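You operate a simulated robot arm through the tools that you are given. There is no shell and no other tool.

You are at the controls of a simulated two-armed robot. One attempt, no reset.

JOB
Clear the returns tray: cracked coupler to FAULTY, sound one to KEEP, then wipe the tray clean.
Fine: use the blue cloth and lay it back. What is to be rubbed or washed off counts as gone when no trace of it is left.

The check looks at the end state, three seconds after you hand in, the way a careful person would. Anything else that was tipped, shoved, dropped, spilled or broken makes it a failure. Flat cloth is picked up by pressing the open fingertips on it (5 to 10 N) and closing them slowly along it; thin cloth reads only 2 to 8 mm in the jaws.

ROBOT AND FRAMES
Two 7-joint arms with two-finger parallel grippers on one trunk that stands fixed in place. Base frame: the origin is at the foot of the trunk, x ahead of it, y to its left, z up; the work surface is at about z = 0.85. Lengths are in m, angles in rad, forces in N, time in s.
The left shoulder is at [0.065, 0.174, 1.21], the right one opposite. With the tool pointing down near the work surface each hand reaches from about 0.22 to 0.7 m from the base axis, measured 20 degrees to its own side. Payload 3.6 kg a hand.
The tool frame of a hand sits at the grasp point between the pads (the TCP): z along the fingers, y along the line on which they close. The tips reach 0.03 m beyond it. Largest opening 0.11 m; finger width 0.02, thickness 0.01; the body of the gripper, 0.048 by 0.112 m, starts 0.055 m behind the TCP.
Orientation is that of the tool frame in the base frame, as a unit quaternion [w, x, y, z]. With the fingers straight down and closing along the base's y, the tool's x points along the base's -x, its y along +y and its z along -z.

CONTROLS
- The arms move only by the tool apply_moves. It takes "left_increments", "right_increments" or both (then of equal length, played together; a hand with none holds still); each is a list of rows, each a list of 3 entries, a list of its own where there are three numbers: the shift along the base's x, y, z in m, then the turn, a rotation vector about the base's x, y, z in rad, then the closure, from 0 (fully open) to 1 (shut). In form: [[[tx, ty, tz], [rx, ry, rz], claw], ...]. A call has 1 to 20 rows; each row is the pose to reach, as a shift and turn from the pose commanded when the call began. A row lasts 0.2 s, in which the tool goes at most 0.05 m and 0.15 rad; a call with a longer step from one row to the next is refused whole, and so is a gripper value outside its range. Where a pose cannot be reached the arm comes as near as it can. A force on the tool above 40 N (or 10 N above the force at the start of the call, whichever is more), or a blocked arm, ends the call early, and 0.2 s more pass. The fingers move at their own pace (about 0.153 m/s each) and stop on an object; they squeeze with about 21 N. The grip force told is the motor's: it shows also when the fingers shut on nothing. Time passes only in rows, and 0.2 s behind the last, so rows that repeat a pose let the fingers close. It gives the time, the measured TCP pose, the force on the tool (base axes), the opening and the grip force at its end, in the units of the frame above (readings bear some noise), with the torque about the TCP (base axes, N m) and any sound that the robot's microphone picked up.
- Cameras (640 x 400 px; columns grow to the right, rows downward): "scene" is now at [0.1519, -0.0127, 1.3761]; the picture's right is [-0.14, -0.99, 0.00], its down [-0.64, 0.09, -0.76] and it looks along [0.75, -0.11, -0.65] (base axes); focal length 214 px, centre (320, 200). "left" rides on the left gripper at [0.072, -0.017, -0.103] in its tool frame; the picture's right is [0.23, 0.97, 0.00], its down [-0.76, 0.18, -0.62] and it looks along [-0.61, 0.14, 0.78] (tool axes); focal length 222 px, centre (320, 200). "right" rides on the right gripper at [0.073, 0.017, -0.103] in its tool frame; the picture's right is [-0.23, 0.97, 0.00], its down [-0.76, -0.18, -0.62] and it looks along [-0.61, -0.14, 0.78] (tool axes); focal length 222 px, centre (320, 200). There is no depth. A picture from a camera that has moved, and an enlarged one, comes with that camera's place and axes in the base frame and with its lens.
- get_image(camera): a new picture of that camera. No time passes.
- move_column(by): slides the trunk up (or, below 0, down) by that many m; the arms and the scene camera ride with it, the base frame stays. It gives what a move gives, with no picture.
- aim_head(pan, tilt): turns the head with the scene camera to pan (to the left, within 1.501 rad either way) and tilt (down, from -0.506 to 1.204), counted from straight ahead of the robot. It gives what a move gives.
- enlarge(camera, box): a new picture of the part [left, top, right, bottom] of that camera's present view, enlarged. No time passes.
- close_job(): hands the job in; it is judged then, once.

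Places have to be worked out from the pictures, the camera data and where the tool is seen. Open the grippers and draw the arms clear of the work before you hand the job in, unless the task says otherwise.

The tools are called as name(argument=value, ...) on one line, values as JSON. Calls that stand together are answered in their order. apply_moves: Moves the arms, as the interface text tells. Its arguments: {"type":"object","properties":{"left_increments":{"type":"array"},"right_increments":{"type":"array"}},"required":[]} The other tools are called the same way: move_column (by) slides the trunk up or down; aim_head (pan, tilt) turns the head that bears the scene camera; get_image (camera) takes a picture; enlarge (camera, box) takes an enlarged picture of a part of a camera's view; close_job () hands the job in.

At the start:

```text
time_s: 0.0
left_tool_pos: [0.4143, 0.1411, 1.2358]
left_tool_rot: [0.0, 0.0, 1.0, 0.0]
left_force: [0.3, 0.3, -0.3]
left_ft_torque: [0.03, 0.02, -0.02]
left_grip_width: 0.11
left_grip_force: 0.0
right_tool_pos: [0.4482, -0.2096, 1.2146]
right_tool_rot: [-0.002, 0.0, 1.0, 0.001]
right_force: [1.1, -1.0, 0.5]
right_ft_torque: [0.01, 0.01, 0.0]
right_grip_width: 0.1101
right_grip_force: 0.0
trunk travel left (down, up): [-0.326, 0.437]
head pan, tilt: [-0.145, 0.709]
```

scene: 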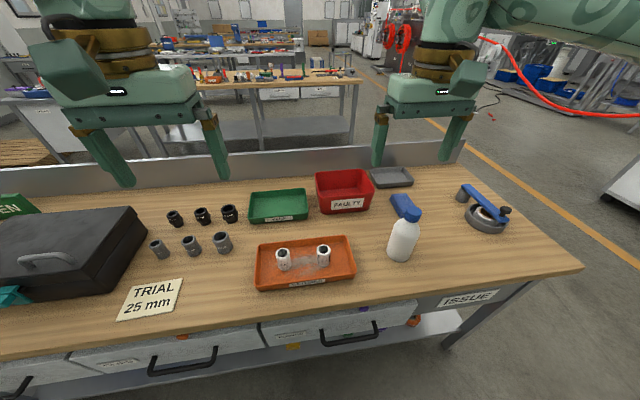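
right: 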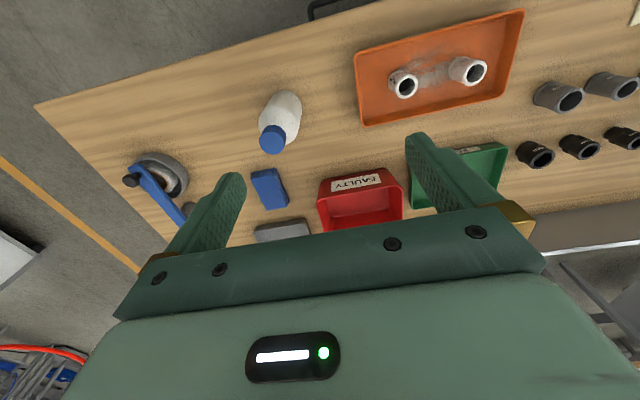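
left: 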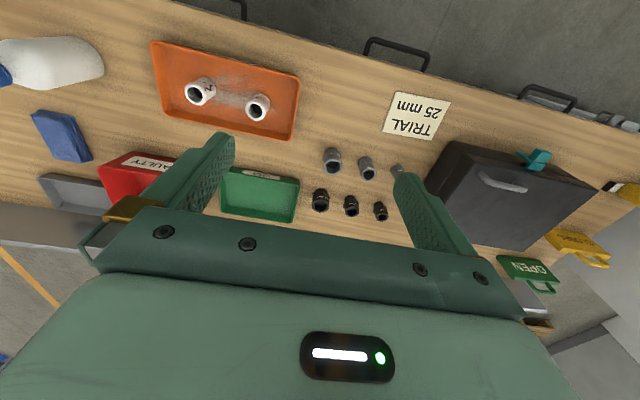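

I see an orange returns tray with two white couplers and a dusty/soiled patch, a green KEEP tray, a red FAULTY bin, and a folded blue cloth behind the bottle. I'll enlarge several regions to look more closely before moving.

enlarge(camera="scene", box=[240, 220, 370, 300])

enlarge(camera="scene", box=[240, 150, 520, 300])

enlarge(camera="left", box=[140, 30, 310, 150])

enlarge(camera="right", box=[340, 0, 530, 130])

```text
4.92 times, centred on (305, 260) of scene
camera zoom: at [0.1519, -0.0127, 1.3761], right [-0.14, -0.99, 0.0], down [-0.64, 0.09, -0.76], along [0.75, -0.11, -0.65], focal length 1056 px, centre (394, -95)
```

zoom: 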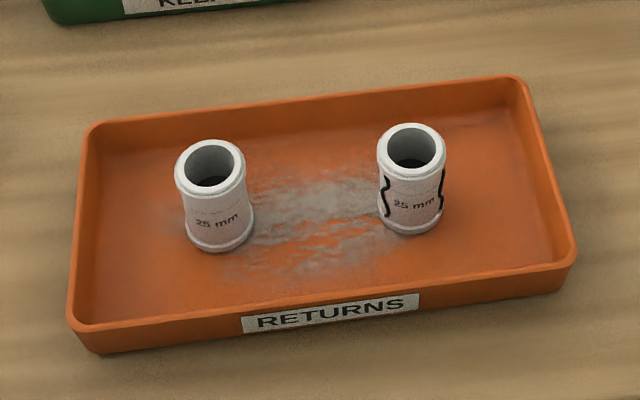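

```text
2.29 times, centred on (380, 225) of scene
camera zoom: at [0.1519, -0.0127, 1.3761], right [-0.14, -0.99, 0.0], down [-0.64, 0.09, -0.76], along [0.75, -0.11, -0.65], focal length 490 px, centre (183, 143)
```

zoom: 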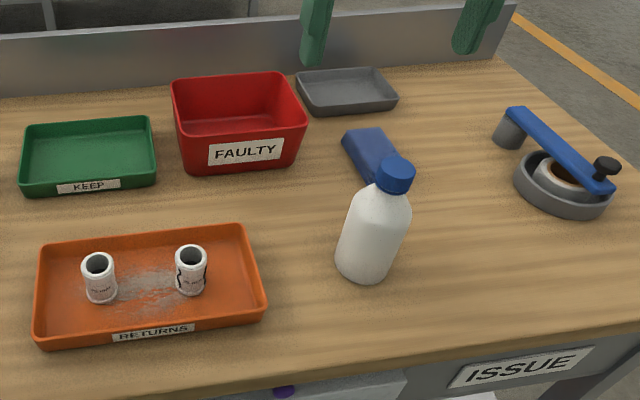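

```text
3.33 times, centred on (225, 90) of left
camera zoom: at [0.3406, 0.1244, 1.3389], right [-0.23, 0.97, 0.0], down [0.76, 0.18, 0.62], along [0.61, 0.14, -0.78], focal length 740 px, centre (637, 567)
```

zoom: 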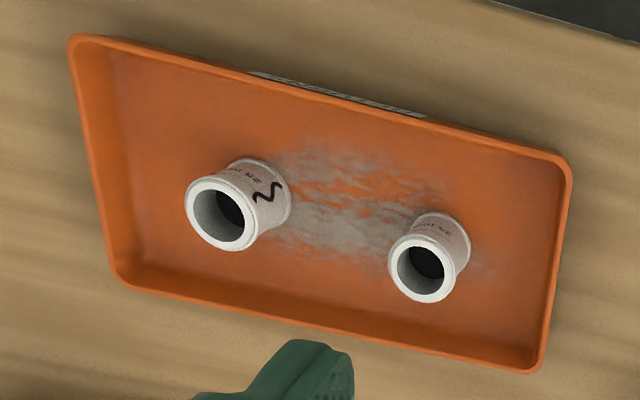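

```text
3.08 times, centred on (435, 65) of right
camera zoom: at [0.3767, -0.1924, 1.3175], right [0.23, 0.97, 0.0], down [0.76, -0.18, 0.62], along [0.61, -0.14, -0.78], focal length 684 px, centre (-34, 615)
```

zoom: 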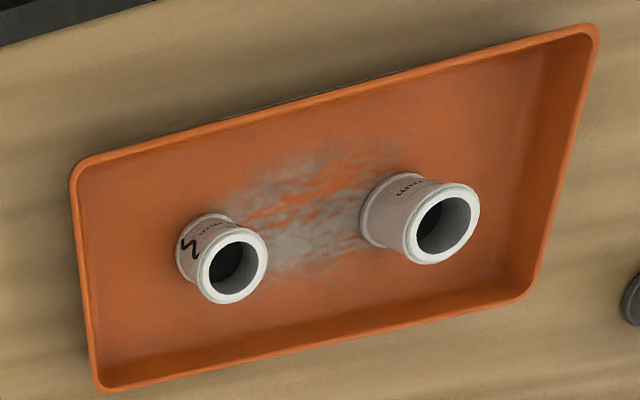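

The right-hand coupler shows dark wavy marks, but I've seen only the near sides. I'll look closer at the blue item, bins, and the rest of the bench.

enlarge(camera="right", box=[230, 80, 410, 240])

enlarge(camera="left", box=[0, 90, 190, 230])

enlarge(camera="left", box=[200, 120, 400, 240])

enlarge(camera="scene", box=[0, 170, 250, 330])

enlarge(camera="scene", box=[360, 150, 540, 290])

```text
2.50 times, centred on (320, 160) of right
camera zoom: at [0.3767, -0.1924, 1.3175], right [0.23, 0.97, 0.0], down [0.76, -0.18, 0.62], along [0.61, -0.14, -0.78], focal length 555 px, centre (320, 300)
```

zoom: 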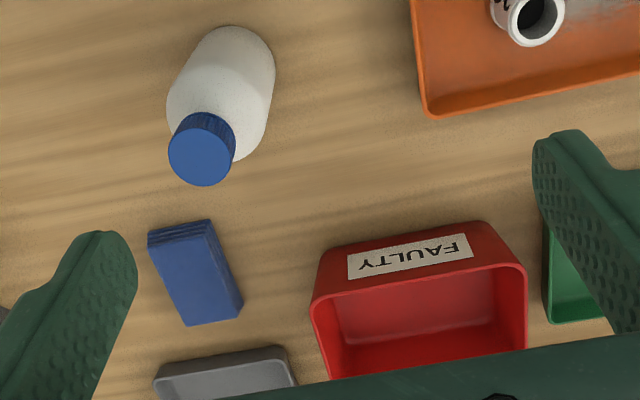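

```text
2.86 times, centred on (95, 160) of left
camera zoom: at [0.3406, 0.1244, 1.3389], right [-0.23, 0.97, 0.0], down [0.76, 0.18, 0.62], along [0.61, 0.14, -0.78], focal length 635 px, centre (963, 314)
```

zoom: 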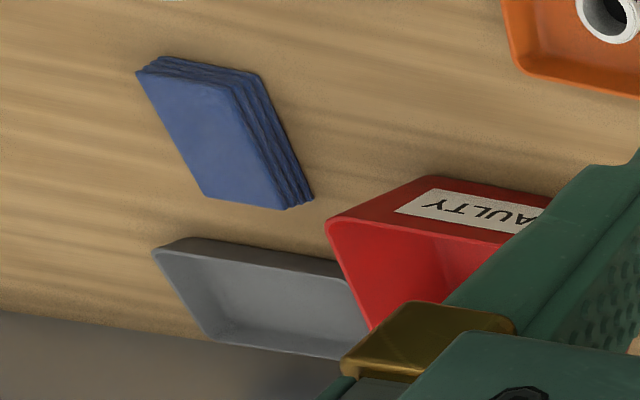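

```text
3.20 times, centred on (300, 180) of left
camera zoom: at [0.3406, 0.1244, 1.3389], right [-0.23, 0.97, 0.0], down [0.76, 0.18, 0.62], along [0.61, 0.14, -0.78], focal length 711 px, centre (384, 264)
```

zoom: 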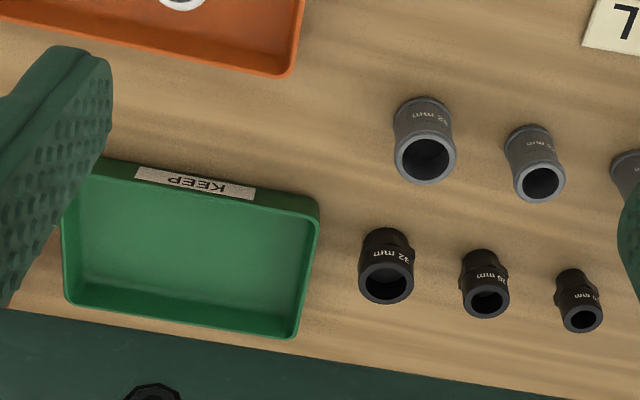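

```text
2.50 times, centred on (125, 250) of scene
camera zoom: at [0.1519, -0.0127, 1.3761], right [-0.14, -0.99, 0.0], down [-0.64, 0.09, -0.76], along [0.75, -0.11, -0.65], focal length 536 px, centre (808, 75)
```

zoom: 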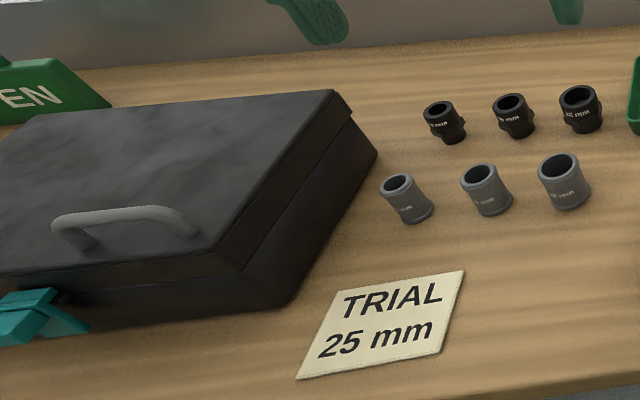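

```text
2.86 times, centred on (450, 220) of scene
camera zoom: at [0.1519, -0.0127, 1.3761], right [-0.14, -0.99, 0.0], down [-0.64, 0.09, -0.76], along [0.75, -0.11, -0.65], focal length 613 px, centre (-51, 143)
```

zoom: 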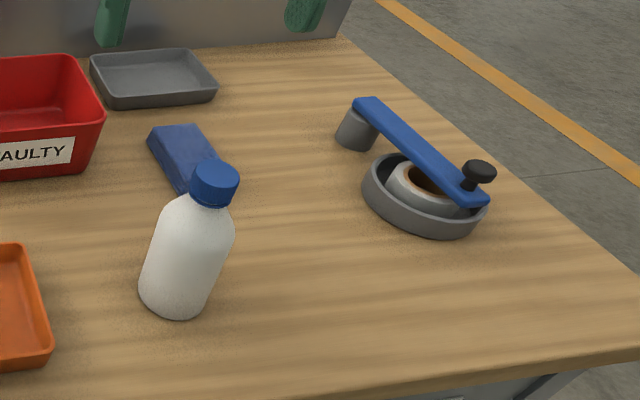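

The blue block behind the bottle is a folded cloth at roughly (0.67, -0.385), and the couplers stand at about (0.48, 0.035) and (0.48, -0.07). Before sorting, I'll swing the left hand camera to the +y side to see the couplers' other faces.

apply_moves(left_increments=[[[0.003, 0.0035, -0.017], [0, 0, -0.1428], 0], [[0.006, 0.007, -0.034], [0, 0, -0.2856], 0], [[0.009, 0.0106, -0.051], [0, 0, -0.4284], 0], [[0.012, 0.014, -0.068], [0, 0, -0.5712], 0], [[0.015, 0.0177, -0.0845], [0, 0, -0.714], 0], [[0.018, 0.021, -0.1], [0, 0, -0.8568], 0], [[0.021, 0.0248, -0.118], [0, 0, -1.0], 0], [[0.024, 0.028, -0.135], [0, 0, -1.1424], 0], [[0.027, 0.032, -0.152], [0, 0, -1.285], 0], [[0.03, 0.0354, -0.169], [0, 0, -1.428], 0], [[0.033, 0.039, -0.186], [0, 0, -1.5708], 0], [[0.033, 0.039, -0.186], [0, 0, -1.5708], 0]])

```text
time_s: 2.6
left_tool_pos: [0.4465, 0.1806, 1.0474]
left_tool_rot: [0.0, 0.708, 0.706, -0.001]
left_force: [0.5, -0.6, -0.7]
left_ft_torque: [-0.01, 0.0, 0.0]
left_grip_width: 0.1102
left_grip_force: 0.0
right_tool_pos: [0.4484, -0.2105, 1.213]
right_tool_rot: [-0.001, 0.001, 1.0, 0.0]
right_force: [0.4, -0.7, -0.3]
right_ft_torque: [-0.01, 0.02, -0.02]
right_grip_width: 0.1101
right_grip_force: 0.1
trunk travel left (down, up): [-0.326, 0.437]
head pan, tilt: [-0.145, 0.709]
```

The left hand is at the +y viewing pose; I'll take its picture.

get_image(camera="left")

```text
taken
camera left: at [0.4291, 0.2533, 1.1518], right [0.97, 0.23, 0.0], down [0.18, -0.76, 0.62], along [0.14, -0.61, -0.78], focal length 222 px, centre (320, 200)
```

left: 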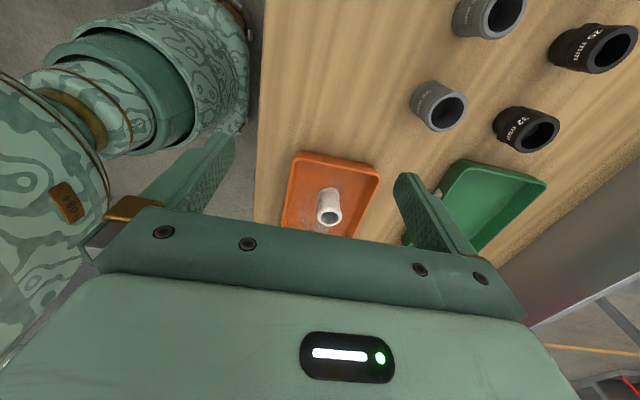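

The left coupler is in view; I'll enlarge it.

enlarge(camera="left", box=[280, 160, 380, 230])

```text
5.71 times, centred on (330, 195) of left
camera zoom: at [0.4291, 0.2533, 1.1518], right [0.97, 0.23, 0.0], down [0.18, -0.76, 0.62], along [0.14, -0.61, -0.78], focal length 1269 px, centre (263, 229)
```

zoom: 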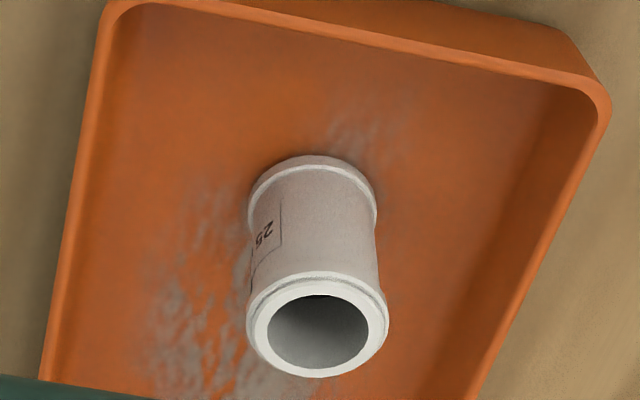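

The +y face of the left coupler is clean. I'll rotate further to see the far (+x) faces of both.

apply_moves(left_increments=[[[0.017, -0.012, 0.003], [0, 0, -0.1358], 0], [[0.034, -0.024, 0.006], [0, 0, -0.2716], 0], [[0.051, -0.036, 0.009], [0, 0, -0.4074], 0], [[0.068, -0.048, 0.012], [0, 0, -0.5432], 0], [[0.085, -0.06, 0.015], [0, 0, -0.679], 0], [[0.102, -0.072, 0.018], [0, 0, -0.8148], 0], [[0.119, -0.084, 0.021], [0, 0, -0.9506], 0], [[0.136, -0.096, 0.024], [0, 0, -1.0864], 0], [[0.153, -0.108, 0.027], [0, 0, -1.222], 0], [[0.153, -0.108, 0.027], [0, 0, -1.222], 0]])

get_image(camera="left")

```text
time_s: 4.8
left_tool_pos: [0.6011, 0.0725, 1.0762]
left_tool_rot: [0.001, 0.985, 0.173, -0.001]
left_force: [0.3, 0.4, 0.5]
left_ft_torque: [0.0, 0.01, -0.01]
left_grip_width: 0.1098
left_grip_force: 0.0
right_tool_pos: [0.4478, -0.2089, 1.2147]
right_tool_rot: [0.0, 0.001, 1.0, 0.0]
right_force: [-0.6, -0.2, 0.1]
right_ft_torque: [-0.02, 0.0, 0.02]
right_grip_width: 0.11
right_grip_force: 0.0
trunk travel left (down, up): [-0.326, 0.437]
head pan, tilt: [-0.145, 0.709]
```

```text
taken
camera left: at [0.6629, 0.1132, 1.1796], right [0.55, -0.84, 0.0], down [-0.65, -0.43, 0.62], along [-0.52, -0.34, -0.78], focal length 222 px, centre (320, 200)
```

left: 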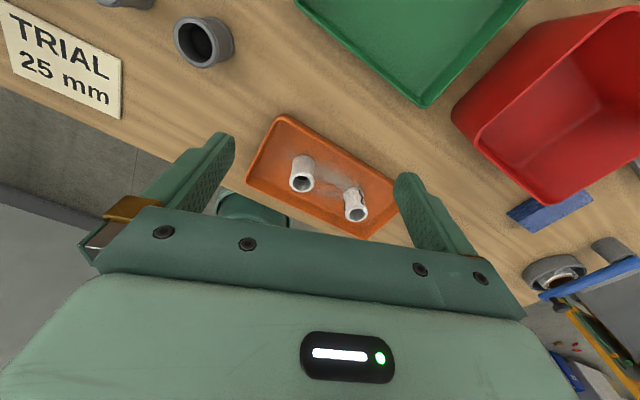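

Both couplers are visible from the far side; enlarging.

enlarge(camera="left", box=[270, 140, 390, 230])

enlarge(camera="left", box=[280, 145, 330, 200])

enlarge(camera="left", box=[330, 175, 385, 230])

```text
4.44 times, centred on (330, 185) of left
camera zoom: at [0.6629, 0.1132, 1.1796], right [0.55, -0.84, 0.0], down [-0.65, -0.43, 0.62], along [-0.52, -0.34, -0.78], focal length 987 px, centre (276, 267)
```

zoom: 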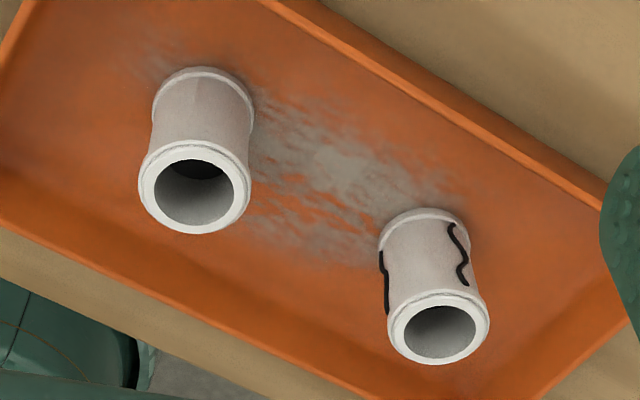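

```text
7.27 times, centred on (305, 172) of left
camera zoom: at [0.6629, 0.1132, 1.1796], right [0.55, -0.84, 0.0], down [-0.65, -0.43, 0.62], along [-0.52, -0.34, -0.78], focal length 1615 px, centre (429, 400)
```

zoom: 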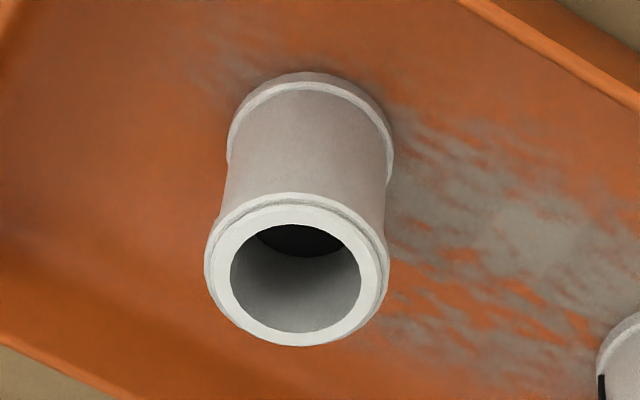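

```text
7.27 times, centred on (358, 202) of left
camera zoom: at [0.6629, 0.1132, 1.1796], right [0.55, -0.84, 0.0], down [-0.65, -0.43, 0.62], along [-0.52, -0.34, -0.78], focal length 1615 px, centre (47, 182)
```

zoom: 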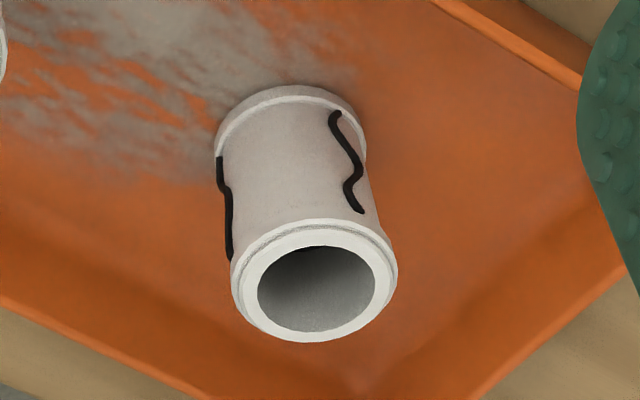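

The far view settles it: the right-hand coupler (about (0.491, -0.0715), top z≈0.91) is cracked on several sides, and the left one (about (0.4955, 0.035)) is sound all round. I'll retract the left hand and bring the right hand above the cracked coupler.

apply_moves(left_increments=[[[-0.0095, 0.0079, 0.004], [0, 0, 0.147], 0], [[-0.019, 0.0158, 0.008], [0, 0, 0.294], 0], [[-0.0284, 0.0237, 0.012], [0, 0, 0.441], 0], [[-0.0379, 0.0316, 0.016], [0, 0, 0.588], 0], [[-0.0474, 0.0395, 0.02], [0, 0, 0.735], 0], [[-0.0568, 0.0474, 0.024], [0, 0, 0.882], 0], [[-0.0663, 0.0553, 0.028], [0, 0, 1.029], 0], [[-0.0758, 0.0632, 0.032], [0, 0, 1.176], 0], [[-0.0853, 0.0711, 0.036], [0, 0, 1.323], 0], [[-0.0947, 0.0789, 0.04], [0, 0, 1.47], 0], [[-0.1042, 0.0868, 0.044], [0, 0, 1.617], 0], [[-0.1137, 0.0947, 0.048], [0, 0, 1.764], 0], [[-0.1232, 0.1026, 0.052], [0, 0, 1.911], 0], [[-0.1326, 0.1105, 0.056], [0, 0, 2.058], 0], [[-0.1421, 0.1184, 0.06], [0, 0, 2.205], 0], [[-0.1516, 0.1263, 0.064], [0, 0, 2.352], 0], [[-0.161, 0.1342, 0.068], [0, 0, 2.499], 0], [[-0.1705, 0.1421, 0.072], [0, 0, 2.646], 0], [[-0.18, 0.15, 0.075], [0, 0, 2.7928], 0], [[-0.18, 0.15, 0.075], [0, 0, 2.7928], 0]], right_increments=[[[0, 0, 0], [0, 0, 0], 0.25], [[0, 0, 0], [0, 0, 0], 0.25], [[0, 0, 0], [0, 0, 0], 0.25], [[0, 0, 0], [0, 0, 0], 0.25], [[0, 0, 0], [0, 0, 0], 0.25], [[0, 0, 0], [0, 0, 0], 0.25], [[0, 0, 0], [0, 0, 0], 0.25], [[0, 0, 0], [0, 0, 0], 0.25], [[0.0036, 0.0115, -0.0175], [0, 0, 0], 0.25], [[0.0072, 0.023, -0.035], [0, 0, 0], 0.25], [[0.0108, 0.0345, -0.0525], [0, 0, 0], 0.25], [[0.0143, 0.046, -0.07], [0, 0, 0], 0.25], [[0.0179, 0.0575, -0.0875], [0, 0, 0], 0.25], [[0.0215, 0.069, -0.105], [0, 0, 0], 0.25], [[0.0251, 0.0805, -0.1225], [0, 0, 0], 0.25], [[0.0287, 0.092, -0.14], [0, 0, 0], 0.25], [[0.0323, 0.1035, -0.1575], [0, 0, 0], 0.25], [[0.0358, 0.115, -0.175], [0, 0, 0], 0.25], [[0.0394, 0.1265, -0.1925], [0, 0, 0], 0.25], [[0.043, 0.138, -0.21], [0, 0, 0], 0.25]])

get_image(camera="scene")

get_image(camera="right")

```text
time_s: 9.0
left_tool_pos: [0.4199, 0.2227, 1.1514]
left_tool_rot: [0.0, -0.001, 1.0, -0.001]
left_force: [0.5, 0.5, -0.3]
left_ft_torque: [0.0, -0.04, 0.02]
left_grip_width: 0.1103
left_grip_force: 0.1
right_tool_pos: [0.4901, -0.0707, 1.0037]
right_tool_rot: [0.0, 0.0, 1.0, 0.0]
right_force: [1.3, -0.4, 0.1]
right_ft_torque: [0.01, 0.0, 0.01]
right_grip_width: 0.0824
right_grip_force: 0.0
trunk travel left (down, up): [-0.326, 0.437]
head pan, tilt: [-0.145, 0.709]
```

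```text
taken
camera scene: at [0.1526, -0.0123, 1.376], right [-0.14, -0.99, 0.0], down [-0.65, 0.09, -0.76], along [0.75, -0.11, -0.65], focal length 214 px, centre (320, 200)
```

scene: 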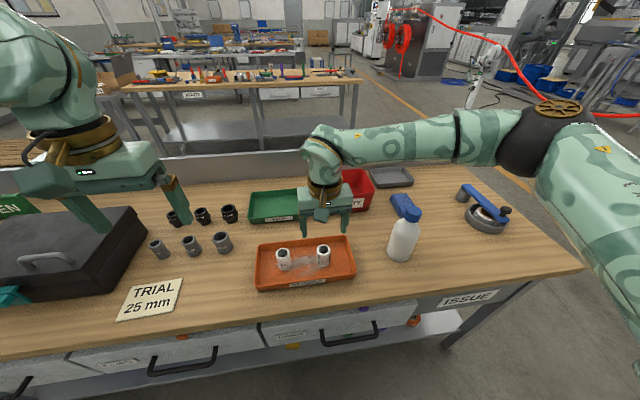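

```text
taken
camera right: at [0.4195, -0.0534, 1.1072], right [0.23, 0.97, 0.0], down [0.76, -0.18, 0.62], along [0.61, -0.14, -0.78], focal length 222 px, centre (320, 200)
```

right: 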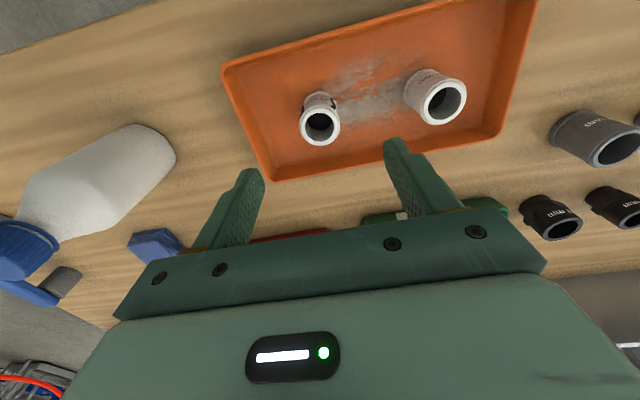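

The view confirms the cracked coupler right under the right hand (≈(0.491, -0.069)). I'll descend and close on it.

apply_moves(right_increments=[[[0.0, 0.0005, -0.02], [0, 0, 0], 0.25], [[0.0, 0.001, -0.04], [0, 0, 0], 0.25], [[0.0, 0.0015, -0.06], [0, 0, 0], 0.25], [[0.0, 0.002, -0.08], [0, 0, 0], 0.25], [[0.0, 0.002, -0.095], [0, 0, 0], 0.25], [[0.0, 0.002, -0.109], [0, 0, 0], 0.25], [[0.0, 0.002, -0.109], [0, 0, 0], 0.4], [[0.0, 0.002, -0.109], [0, 0, 0], 0.5], [[0.0, 0.002, -0.109], [0, 0, 0], 0.6], [[0.0, 0.002, -0.109], [0, 0, 0], 0.7], [[0.0, 0.002, -0.109], [0, 0, 0], 1.0], [[0.0, 0.002, -0.109], [0, 0, 0], 1.0], [[0.0, 0.002, -0.109], [0, 0, 0], 1.0]])

get_image(camera="right")

enlarge(camera="scene", box=[230, 180, 390, 300])

```text
time_s: 11.8
left_tool_pos: [0.4209, 0.2231, 1.1511]
left_tool_rot: [0.001, 0.0, 1.0, 0.0]
left_force: [0.0, 0.3, 0.1]
left_ft_torque: [0.05, 0.01, 0.0]
left_grip_width: 0.1102
left_grip_force: 0.0
right_tool_pos: [0.4919, -0.0695, 0.8954]
right_tool_rot: [-0.001, 0.0, 1.0, 0.0]
right_force: [0.9, 0.1, 0.1]
right_ft_torque: [-0.02, 0.05, -0.02]
right_grip_width: 0.0328
right_grip_force: 21.2
trunk travel left (down, up): [-0.326, 0.437]
head pan, tilt: [-0.145, 0.709]
```

```text
taken
camera right: at [0.4204, -0.0517, 0.9992], right [0.23, 0.97, 0.0], down [0.76, -0.18, 0.62], along [0.61, -0.14, -0.78], focal length 222 px, centre (320, 200)
```

right: 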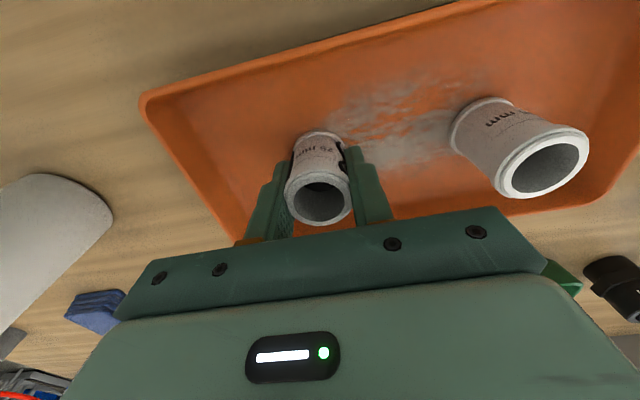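

```text
3.33 times, centred on (310, 240) of scene
camera zoom: at [0.152, -0.0125, 1.3761], right [-0.14, -0.99, 0.0], down [-0.64, 0.09, -0.76], along [0.75, -0.11, -0.65], focal length 715 px, centre (353, 67)
```

zoom: 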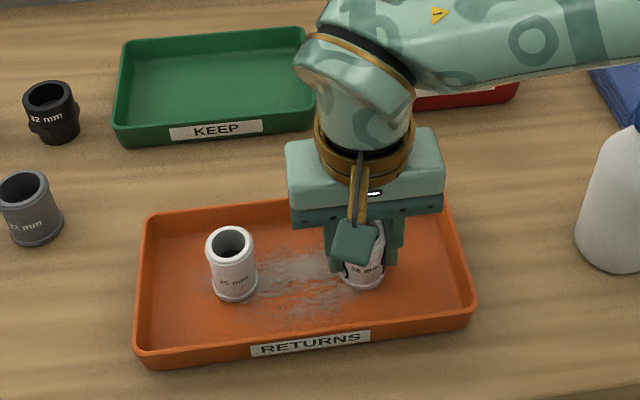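

Gripped at 33 mm with 21 N. I'll lift it clear and carry it toward the FAULTY bin at a safe height.

apply_moves(right_increments=[[[0, 0, 0.015], [0, 0, 0], 1], [[0, 0, 0.04], [0, 0, 0], 1], [[0, 0, 0.07], [0, 0, 0], 1], [[0, 0, 0.1], [0, 0, 0], 1], [[0, 0, 0.13], [0, 0, 0], 1], [[0, 0, 0.16], [0, 0, 0], 1], [[0.025, -0.012, 0.17], [0, 0, 0], 1], [[0.05, -0.024, 0.17], [0, 0, 0], 1], [[0.075, -0.037, 0.17], [0, 0, 0], 1], [[0.1, -0.05, 0.17], [0, 0, 0], 1], [[0.125, -0.062, 0.17], [0, 0, 0], 1], [[0.15, -0.074, 0.17], [0, 0, 0], 1], [[0.175, -0.086, 0.17], [0, 0, 0], 1], [[0.2, -0.098, 0.17], [0, 0, 0], 1], [[0.224, -0.11, 0.17], [0, 0, 0], 1], [[0.224, -0.11, 0.17], [0, 0, 0], 1]])

get_image(camera="scene")

get_image(camera="right")

```text
time_s: 15.2
left_tool_pos: [0.4196, 0.2231, 1.1511]
left_tool_rot: [0.0, 0.0, 1.0, -0.002]
left_force: [1.0, 0.7, 0.3]
left_ft_torque: [-0.02, 0.03, 0.0]
left_grip_width: 0.1101
left_grip_force: 0.0
right_tool_pos: [0.6086, -0.1589, 1.0492]
right_tool_rot: [0.0, -0.001, 1.0, -0.001]
right_force: [-0.1, 0.2, -0.2]
right_ft_torque: [-0.03, 0.0, -0.03]
right_grip_width: 0.0331
right_grip_force: 21.0
right hand out of reach, approached as far as the arm can: row 11, 12, 13, 14, 15, 16
trunk travel left (down, up): [-0.326, 0.437]
head pan, tilt: [-0.145, 0.709]
```

```text
taken
camera scene: at [0.1518, -0.0112, 1.3762], right [-0.14, -0.99, 0.0], down [-0.64, 0.09, -0.76], along [0.75, -0.11, -0.65], focal length 214 px, centre (320, 200)
```

scene: 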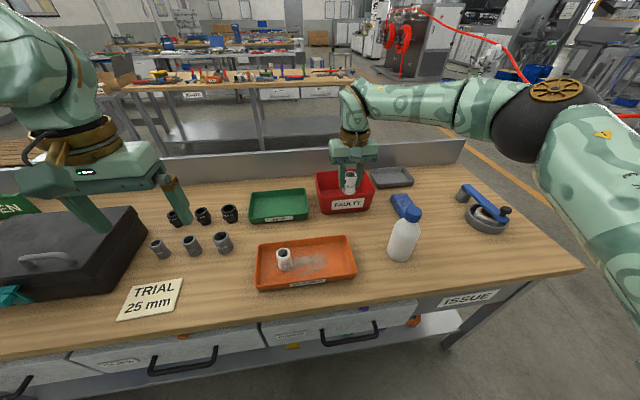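

```text
taken
camera right: at [0.5378, -0.1409, 1.1526], right [0.23, 0.97, 0.0], down [0.76, -0.18, 0.62], along [0.61, -0.14, -0.78], focal length 222 px, centre (320, 200)
```

right: 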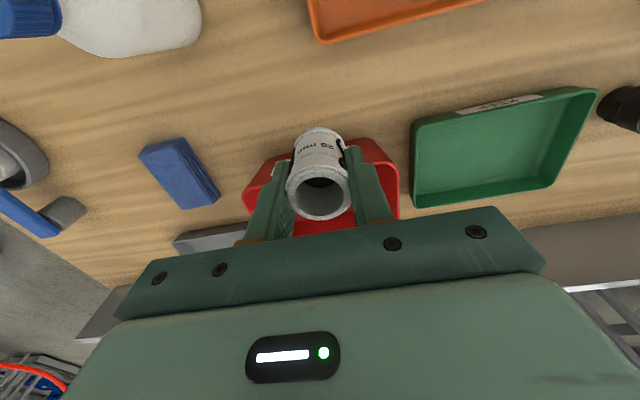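

The arm ran out of reach at (0.609, -0.159) with the tool straight down. I'll tilt the fingers forward (about base y) so the wrist drops back and the hand can reach over the bin.

apply_moves(right_increments=[[[0, 0, 0], [0, -0.12, 0], 1], [[0, 0, 0], [0, -0.24, 0], 1], [[0, 0, 0], [0, -0.35, 0], 1], [[0, 0, 0], [0, -0.35, 0], 1], [[0, 0, 0], [0, -0.35, 0], 1]])

```text
time_s: 16.4
left_tool_pos: [0.4193, 0.2227, 1.1517]
left_tool_rot: [0.0, 0.0, 1.0, 0.0]
left_force: [0.5, 0.3, 0.0]
left_ft_torque: [-0.01, 0.0, 0.03]
left_grip_width: 0.11
left_grip_force: 0.1
right_tool_pos: [0.6113, -0.1606, 1.0507]
right_tool_rot: [0.174, 0.0, 0.985, -0.001]
right_force: [-0.3, 0.5, 0.3]
right_ft_torque: [0.0, -0.02, -0.02]
right_grip_width: 0.033
right_grip_force: 20.8
trunk travel left (down, up): [-0.326, 0.437]
head pan, tilt: [-0.145, 0.709]
```

The commanded pose re-based to the reached spot and the tilt worked. I'll look before moving forward.

get_image(camera="right")

enlarge(camera="scene", box=[280, 130, 460, 230])

```text
taken
camera right: at [0.509, -0.1425, 1.1233], right [0.21, 0.97, 0.08], down [0.5, -0.18, 0.85], along [0.84, -0.14, -0.53], focal length 222 px, centre (320, 200)
```

right: 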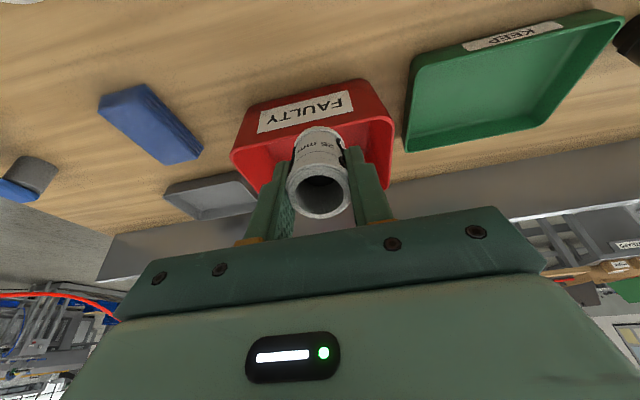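

```text
3.56 times, centred on (370, 180) of scene
camera zoom: at [0.1519, -0.0127, 1.3761], right [-0.14, -0.99, 0.0], down [-0.64, 0.09, -0.76], along [0.75, -0.11, -0.65], focal length 763 px, centre (142, 271)
```

zoom: 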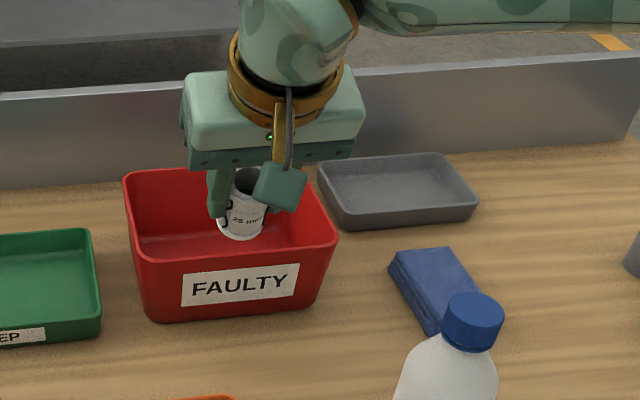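

Triangulating the bin: rim x 0.672–0.808, y −0.09 to −0.267, rim z≈0.94. I'll move forward to x≈0.735 over the bin and stop partway down to check.

apply_moves(right_increments=[[[0.02, -0.003, 0], [0, 0, 0], 1], [[0.04, -0.006, 0], [0, 0, 0], 1], [[0.06, -0.009, 0], [0, 0, 0], 1], [[0.08, -0.012, 0], [0, 0, 0], 1], [[0.1, -0.015, 0], [0, 0, 0], 1], [[0.124, -0.018, 0], [0, 0, 0], 1], [[0.124, -0.018, -0.015], [0, 0.01, 0], 1], [[0.124, -0.018, -0.03], [0, 0.02, 0], 1], [[0.124, -0.018, -0.045], [0, 0.035, 0], 1], [[0.124, -0.018, -0.06], [0, 0.05, 0], 1], [[0.124, -0.018, -0.075], [0, 0.07, 0], 1], [[0.124, -0.018, -0.075], [0, 0.07, 0], 1]])

enlarge(camera="scene", box=[280, 130, 460, 230])

get_image(camera="right")

```text
time_s: 19.0
left_tool_pos: [0.421, 0.2208, 1.1527]
left_tool_rot: [0.0, 0.0, 1.0, 0.0]
left_force: [0.0, -0.6, 0.7]
left_ft_torque: [0.05, 0.0, -0.01]
left_grip_width: 0.1101
left_grip_force: 0.1
right_tool_pos: [0.6996, -0.1616, 0.9758]
right_tool_rot: [0.14, 0.002, 0.99, 0.0]
right_force: [0.0, -0.6, 0.4]
right_ft_torque: [0.08, 0.03, -0.02]
right_grip_width: 0.0326
right_grip_force: 21.0
right hand out of reach, approached as far as the arm can: row 5, 6, 7, 8, 9, 10, 11, 12
trunk travel left (down, up): [-0.326, 0.437]
head pan, tilt: [-0.145, 0.709]
```

```text
3.56 times, centred on (370, 180) of scene
camera zoom: at [0.1523, -0.0141, 1.376], right [-0.14, -0.99, 0.0], down [-0.65, 0.1, -0.76], along [0.75, -0.11, -0.65], focal length 763 px, centre (142, 271)
```

zoom: 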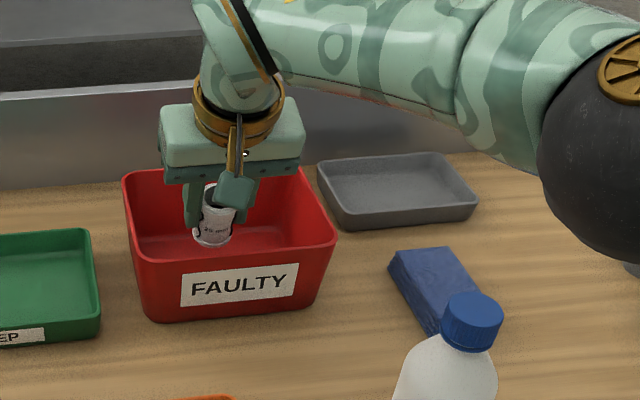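

```text
taken
camera right: at [0.6019, -0.144, 1.0554], right [0.22, 0.97, 0.06], down [0.56, -0.18, 0.81], along [0.8, -0.14, -0.58], focal length 222 px, centre (320, 200)
```

right: 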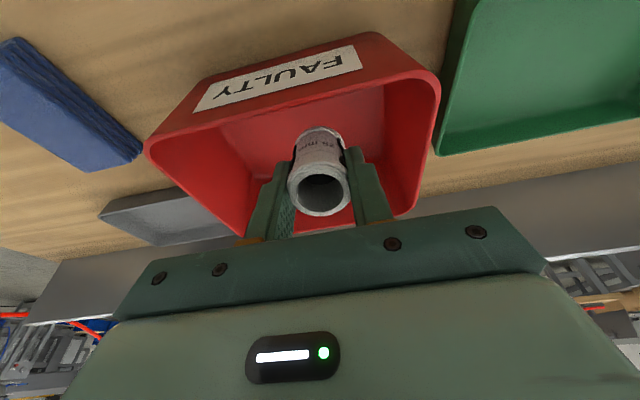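

The hand reached (0.70, −0.16) with the coupler already inside the rim outline; I need more tilt to go deeper. I'll check the whole scene for elbow clearance first.

get_image(camera="scene")

get_image(camera="left")

```text
taken
camera scene: at [0.1523, -0.0141, 1.376], right [-0.14, -0.99, 0.0], down [-0.65, 0.1, -0.76], along [0.75, -0.11, -0.65], focal length 214 px, centre (320, 200)
```

scene: 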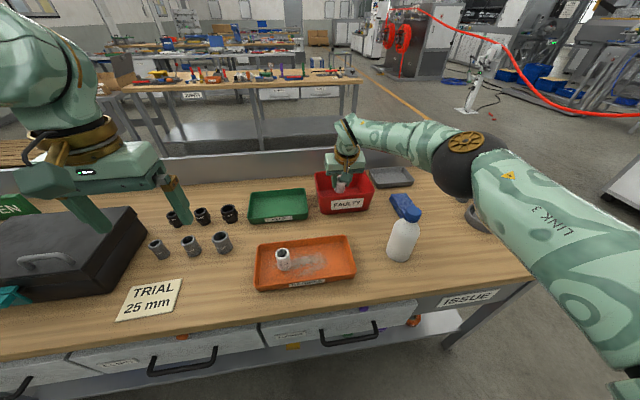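

```text
taken
camera left: at [0.3474, 0.2041, 1.2557], right [-0.23, 0.97, 0.0], down [0.76, 0.18, 0.62], along [0.61, 0.14, -0.78], focal length 222 px, centre (320, 200)
```

left: 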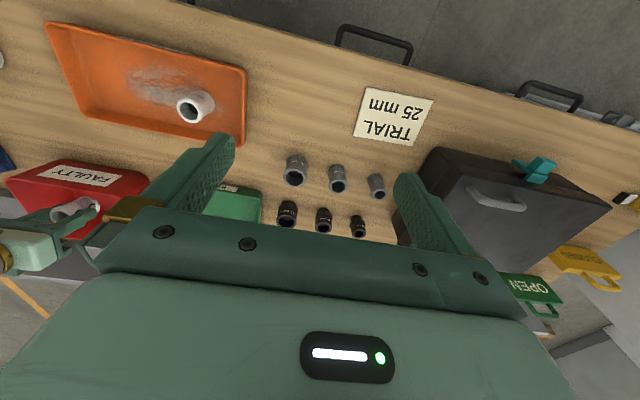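

The elbow hangs fairly low near the bottle, so I'll raise the trunk by 0.12 m to lift the elbow and gain reach downward, then re-look.

move_column(by=0.12)

get_image(camera="scene")

```text
time_s: 20.5
left_tool_pos: [0.4187, 0.222, 1.272]
left_tool_rot: [0.0, 0.0, 1.0, 0.0]
left_force: [-0.3, -0.5, -0.4]
left_ft_torque: [-0.02, -0.05, -0.07]
left_grip_width: 0.1103
left_grip_force: 0.0
right_tool_pos: [0.6859, -0.1633, 1.1369]
right_tool_rot: [0.171, 0.001, 0.985, 0.0]
right_force: [0.4, -0.4, -0.3]
right_ft_torque: [0.0, 0.0, -0.01]
right_grip_width: 0.0329
right_grip_force: 20.8
trunk travel left (down, up): [-0.446, 0.317]
head pan, tilt: [-0.145, 0.709]
```

```text
taken
camera scene: at [0.117, -0.0126, 1.4972], right [-0.14, -0.99, 0.0], down [-0.65, 0.09, -0.76], along [0.75, -0.11, -0.65], focal length 214 px, centre (320, 200)
```

scene: 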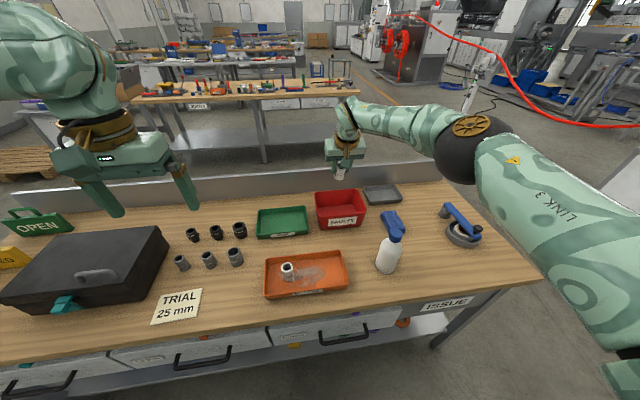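

Raising also moved the camera (and likely the shoulders) back ~35 mm. I'll test the reach from here with more tilt, staying above the rim.

apply_moves(right_increments=[[[0.0, 0, -0.01], [0, -0.05, 0], 1], [[0.01, -0.002, -0.02], [0, -0.1, 0], 1], [[0.02, -0.005, -0.035], [0, -0.13, 0], 1], [[0.035, -0.008, -0.05], [0, -0.13, 0], 1], [[0.05, -0.012, -0.065], [0, -0.13, 0], 1], [[0.052, -0.014, -0.08], [0, -0.13, 0], 1], [[0.054, -0.014, -0.1], [0, -0.13, 0], 1], [[0.054, -0.014, -0.12], [0, -0.13, 0], 1], [[0.054, -0.014, -0.135], [0, -0.13, 0], 1], [[0.054, -0.014, -0.135], [0, -0.13, 0], 1]])

get_image(camera="scene")

```text
time_s: 22.7
left_tool_pos: [0.4198, 0.2224, 1.271]
left_tool_rot: [0.001, 0.001, 1.0, -0.001]
left_force: [0.5, -0.2, -0.2]
left_ft_torque: [0.0, 0.01, -0.03]
left_grip_width: 0.1098
left_grip_force: 0.1
right_tool_pos: [0.7002, -0.1819, 0.9995]
right_tool_rot: [0.235, 0.001, 0.972, 0.0]
right_force: [0.6, -0.3, 0.9]
right_ft_torque: [0.0, 0.0, 0.02]
right_grip_width: 0.0327
right_grip_force: 21.0
right hand out of reach, approached as far as the arm can: row 4, 5, 6, 7, 8, 9, 10
trunk travel left (down, up): [-0.446, 0.317]
head pan, tilt: [-0.145, 0.709]
```

```text
taken
camera scene: at [0.1166, -0.0118, 1.4974], right [-0.14, -0.99, 0.0], down [-0.64, 0.09, -0.76], along [0.75, -0.11, -0.65], focal length 214 px, centre (320, 200)
```

scene: 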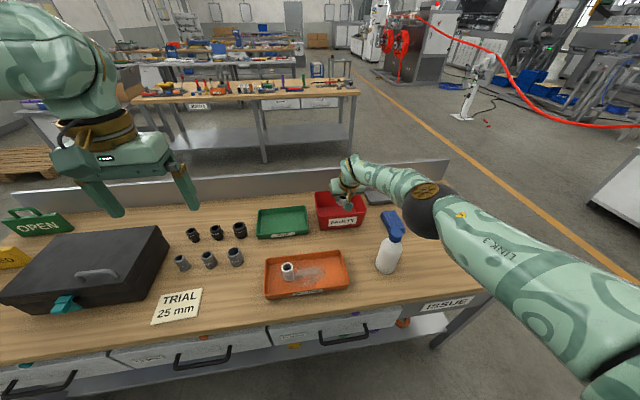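

The arm is simply fully stretched, and raising pulled the shoulders back; lowering should bring them forward. I'll lift and pull the right hand back with the coupler, ready to lower the trunk.

apply_moves(right_increments=[[[-0.005, 0, 0.03], [0, 0.01, 0], 1], [[-0.015, 0, 0.06], [0, 0.02, 0], 1], [[-0.03, 0, 0.09], [0, 0.03, 0], 1], [[-0.05, 0, 0.12], [0, 0.04, 0], 1], [[-0.07, 0, 0.15], [0, 0.05, 0], 1], [[-0.09, 0, 0.18], [0, 0.06, 0], 1], [[-0.11, 0, 0.21], [0, 0.07, 0], 1], [[-0.13, 0, 0.24], [0, 0.08, 0], 1], [[-0.15, 0, 0.27], [0, 0.1, 0], 1], [[-0.17, 0, 0.3], [0, 0.12, 0], 1], [[-0.19, 0, 0.32], [0, 0.125, 0], 1], [[-0.19, 0, 0.32], [0, 0.125, 0], 1]])

```text
time_s: 25.3
left_tool_pos: [0.4204, 0.2236, 1.2712]
left_tool_rot: [0.0, 0.001, 1.0, 0.0]
left_force: [-0.1, 0.8, 0.6]
left_ft_torque: [0.01, 0.02, 0.01]
left_grip_width: 0.11
left_grip_force: 0.1
right_tool_pos: [0.5109, -0.1833, 1.3187]
right_tool_rot: [0.174, 0.0, 0.985, 0.0]
right_force: [-0.6, 0.6, 0.2]
right_ft_torque: [-0.02, 0.0, 0.02]
right_grip_width: 0.0326
right_grip_force: 20.3
trunk travel left (down, up): [-0.446, 0.317]
head pan, tilt: [-0.145, 0.709]
```

The right hand is clear at z≈1.32, tilt 0.35. Now I'll lower the trunk by 0.24 m (to 0.12 below the start height), which keeps both hands well above the bench objects.

move_column(by=-0.24)

get_image(camera="scene")

```text
time_s: 27.8
left_tool_pos: [0.4197, 0.2226, 1.0324]
left_tool_rot: [0.002, -0.001, 1.0, 0.0]
left_force: [0.7, -0.6, -0.9]
left_ft_torque: [0.02, 0.01, -0.02]
left_grip_width: 0.11
left_grip_force: 0.1
right_tool_pos: [0.5118, -0.1835, 1.0782]
right_tool_rot: [0.175, 0.0, 0.985, 0.0]
right_force: [0.0, -0.5, -0.4]
right_ft_torque: [0.01, 0.01, 0.01]
right_grip_width: 0.0327
right_grip_force: 21.1
trunk travel left (down, up): [-0.206, 0.557]
head pan, tilt: [-0.145, 0.709]
```

```text
taken
camera scene: at [0.2067, -0.0126, 1.2529], right [-0.14, -0.99, 0.0], down [-0.64, 0.09, -0.76], along [0.75, -0.11, -0.65], focal length 214 px, centre (320, 200)
```

scene: 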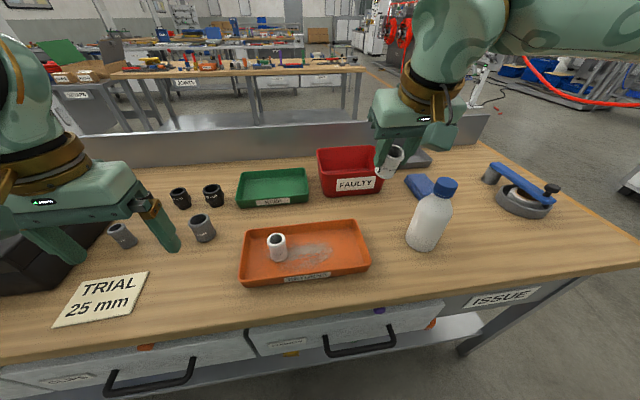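

The shoulders came forward about 55 mm. I'll move the right hand forward over the bin at z≈1.0 with the 0.35 tilt.

apply_moves(right_increments=[[[0.025, 0, -0.005], [0, 0, 0], 1], [[0.05, 0, -0.01], [0, 0, 0], 1], [[0.075, 0, -0.02], [0, 0, 0], 1], [[0.1, 0, -0.03], [0, 0, 0], 1], [[0.125, 0, -0.04], [0, 0, 0], 1], [[0.15, 0.001, -0.05], [0, 0, 0], 1], [[0.175, 0.002, -0.06], [0, 0, 0], 1], [[0.2, 0.003, -0.07], [0, 0, 0], 1], [[0.223, 0.0035, -0.078], [0, 0, 0], 1], [[0.223, 0.0035, -0.078], [0, 0, 0], 1]])

get_image(camera="scene")

get_image(camera="right")

```text
time_s: 30.0
left_tool_pos: [0.4192, 0.2231, 1.0313]
left_tool_rot: [0.0, 0.0, 1.0, 0.0]
left_force: [0.2, 0.5, 0.7]
left_ft_torque: [0.03, 0.02, -0.03]
left_grip_width: 0.1102
left_grip_force: 0.1
right_tool_pos: [0.7302, -0.1797, 1.0023]
right_tool_rot: [0.173, 0.001, 0.985, 0.0]
right_force: [-0.8, 0.4, -0.6]
right_ft_torque: [-0.03, -0.01, -0.01]
right_grip_width: 0.0326
right_grip_force: 20.6
right hand out of reach, approached as far as the arm can: row 9, 10
trunk travel left (down, up): [-0.206, 0.557]
head pan, tilt: [-0.145, 0.709]
```

```text
taken
camera scene: at [0.2074, -0.0125, 1.2526], right [-0.14, -0.99, 0.0], down [-0.65, 0.09, -0.76], along [0.75, -0.11, -0.65], focal length 214 px, centre (320, 200)
```

scene: 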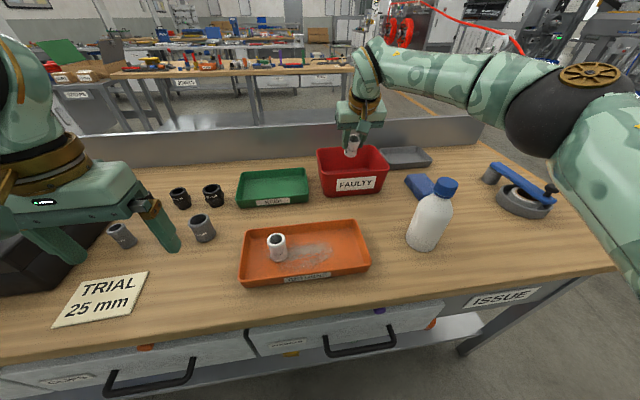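

```text
taken
camera right: at [0.6274, -0.1619, 1.0741], right [0.21, 0.97, 0.08], down [0.5, -0.18, 0.85], along [0.84, -0.14, -0.53], focal length 222 px, centre (320, 200)
```

right: 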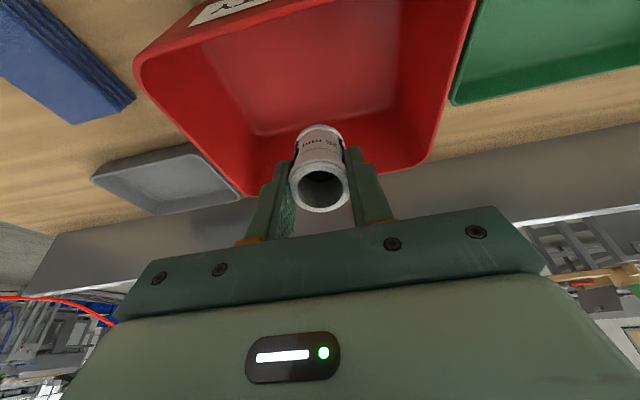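

Now centered over the bin at (0.730, −0.18, 1.00). I'll descend into it, stopping a few mm above the floor.

apply_moves(right_increments=[[[0.002, 0, -0.015], [0, 0, 0], 1], [[0.004, 0, -0.03], [0, 0.01, 0], 1], [[0.006, 0, -0.045], [0, 0.02, 0], 1], [[0.008, 0, -0.06], [0, 0.03, 0], 1], [[0.01, 0, -0.075], [0, 0.04, 0], 1], [[0.01, 0, -0.09], [0, 0.05, 0], 1], [[0.01, 0, -0.096], [0, 0.05, 0], 1], [[0.01, 0, -0.096], [0, 0.05, 0], 1]])

enlarge(camera="scene", box=[290, 90, 450, 220])

get_image(camera="right")

```text
time_s: 31.8
left_tool_pos: [0.418, 0.2234, 1.0318]
left_tool_rot: [0.001, 0.001, 1.0, -0.001]
left_force: [-0.1, -0.9, 0.4]
left_ft_torque: [-0.03, -0.03, 0.03]
left_grip_width: 0.1099
left_grip_force: 0.1
right_tool_pos: [0.7385, -0.179, 0.9091]
right_tool_rot: [0.151, 0.001, 0.988, 0.001]
right_force: [2.9, -1.0, 16.9]
right_ft_torque: [-0.09, -0.18, 0.02]
right_grip_width: 0.0326
right_grip_force: 20.5
trunk travel left (down, up): [-0.206, 0.557]
head pan, tilt: [-0.145, 0.709]
```

```text
3.08 times, centred on (370, 155) of scene
camera zoom: at [0.2054, -0.0122, 1.2532], right [-0.14, -0.99, 0.0], down [-0.64, 0.09, -0.76], along [0.75, -0.11, -0.65], focal length 660 px, centre (166, 338)
```

zoom: 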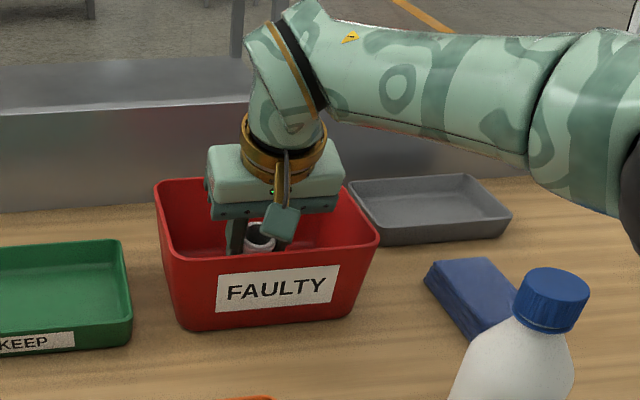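

```text
taken
camera right: at [0.6394, -0.1621, 0.9858], right [0.22, 0.97, 0.07], down [0.54, -0.18, 0.82], along [0.81, -0.14, -0.56], focal length 222 px, centre (320, 200)
```

right: 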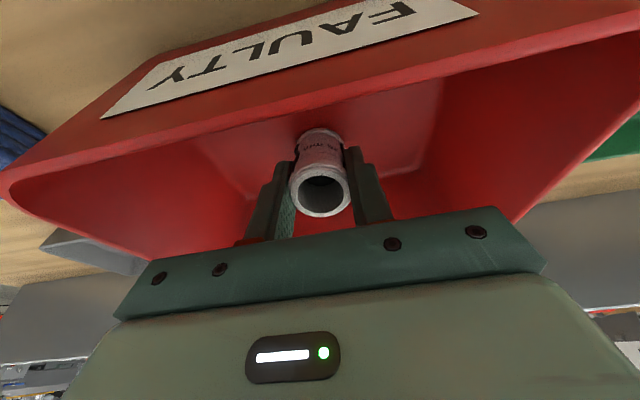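

A 17 N upward force shows the coupler is resting on the bin floor. I'll ease up 2 mm, open gradually, and withdraw along the tool axis.

apply_moves(right_increments=[[[0, 0, 0.001], [0, 0, 0], 1], [[0, 0, 0.002], [0, 0, 0], 0.72], [[0, 0, 0.002], [0, 0, 0], 0.66], [[0, 0, 0.002], [0, 0, 0], 0.6], [[0, 0, 0.002], [0, 0, 0], 0.5], [[0, 0, 0.002], [0, 0, 0], 0.4], [[0, 0, 0.002], [0, 0, 0], 0.3], [[0, 0, 0.002], [0, 0, 0], 0.3]])

get_image(camera="right")

```text
time_s: 33.6
left_tool_pos: [0.4184, 0.222, 1.0317]
left_tool_rot: [0.0, 0.0, 1.0, 0.0]
left_force: [-0.2, 0.5, -0.6]
left_ft_torque: [-0.04, 0.0, -0.01]
left_grip_width: 0.1101
left_grip_force: 0.1
right_tool_pos: [0.7398, -0.1811, 0.9081]
right_tool_rot: [0.15, 0.001, 0.989, 0.0]
right_force: [0.5, -0.1, 0.6]
right_ft_torque: [0.03, 0.0, 0.02]
right_grip_width: 0.077
right_grip_force: 0.1
trunk travel left (down, up): [-0.206, 0.557]
head pan, tilt: [-0.145, 0.709]
```

```text
taken
camera right: at [0.6405, -0.1624, 0.9855], right [0.22, 0.97, 0.07], down [0.54, -0.18, 0.82], along [0.81, -0.14, -0.57], focal length 222 px, centre (320, 200)
```

right: 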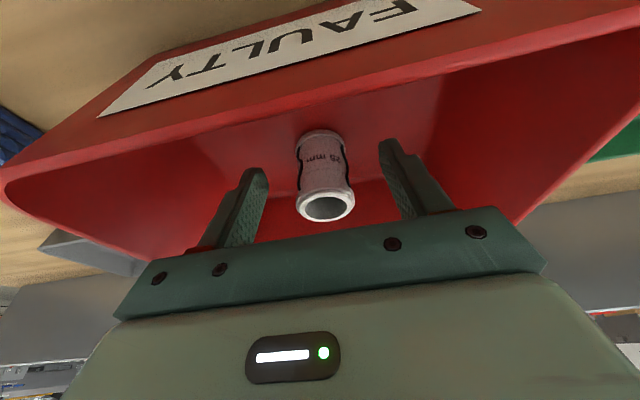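

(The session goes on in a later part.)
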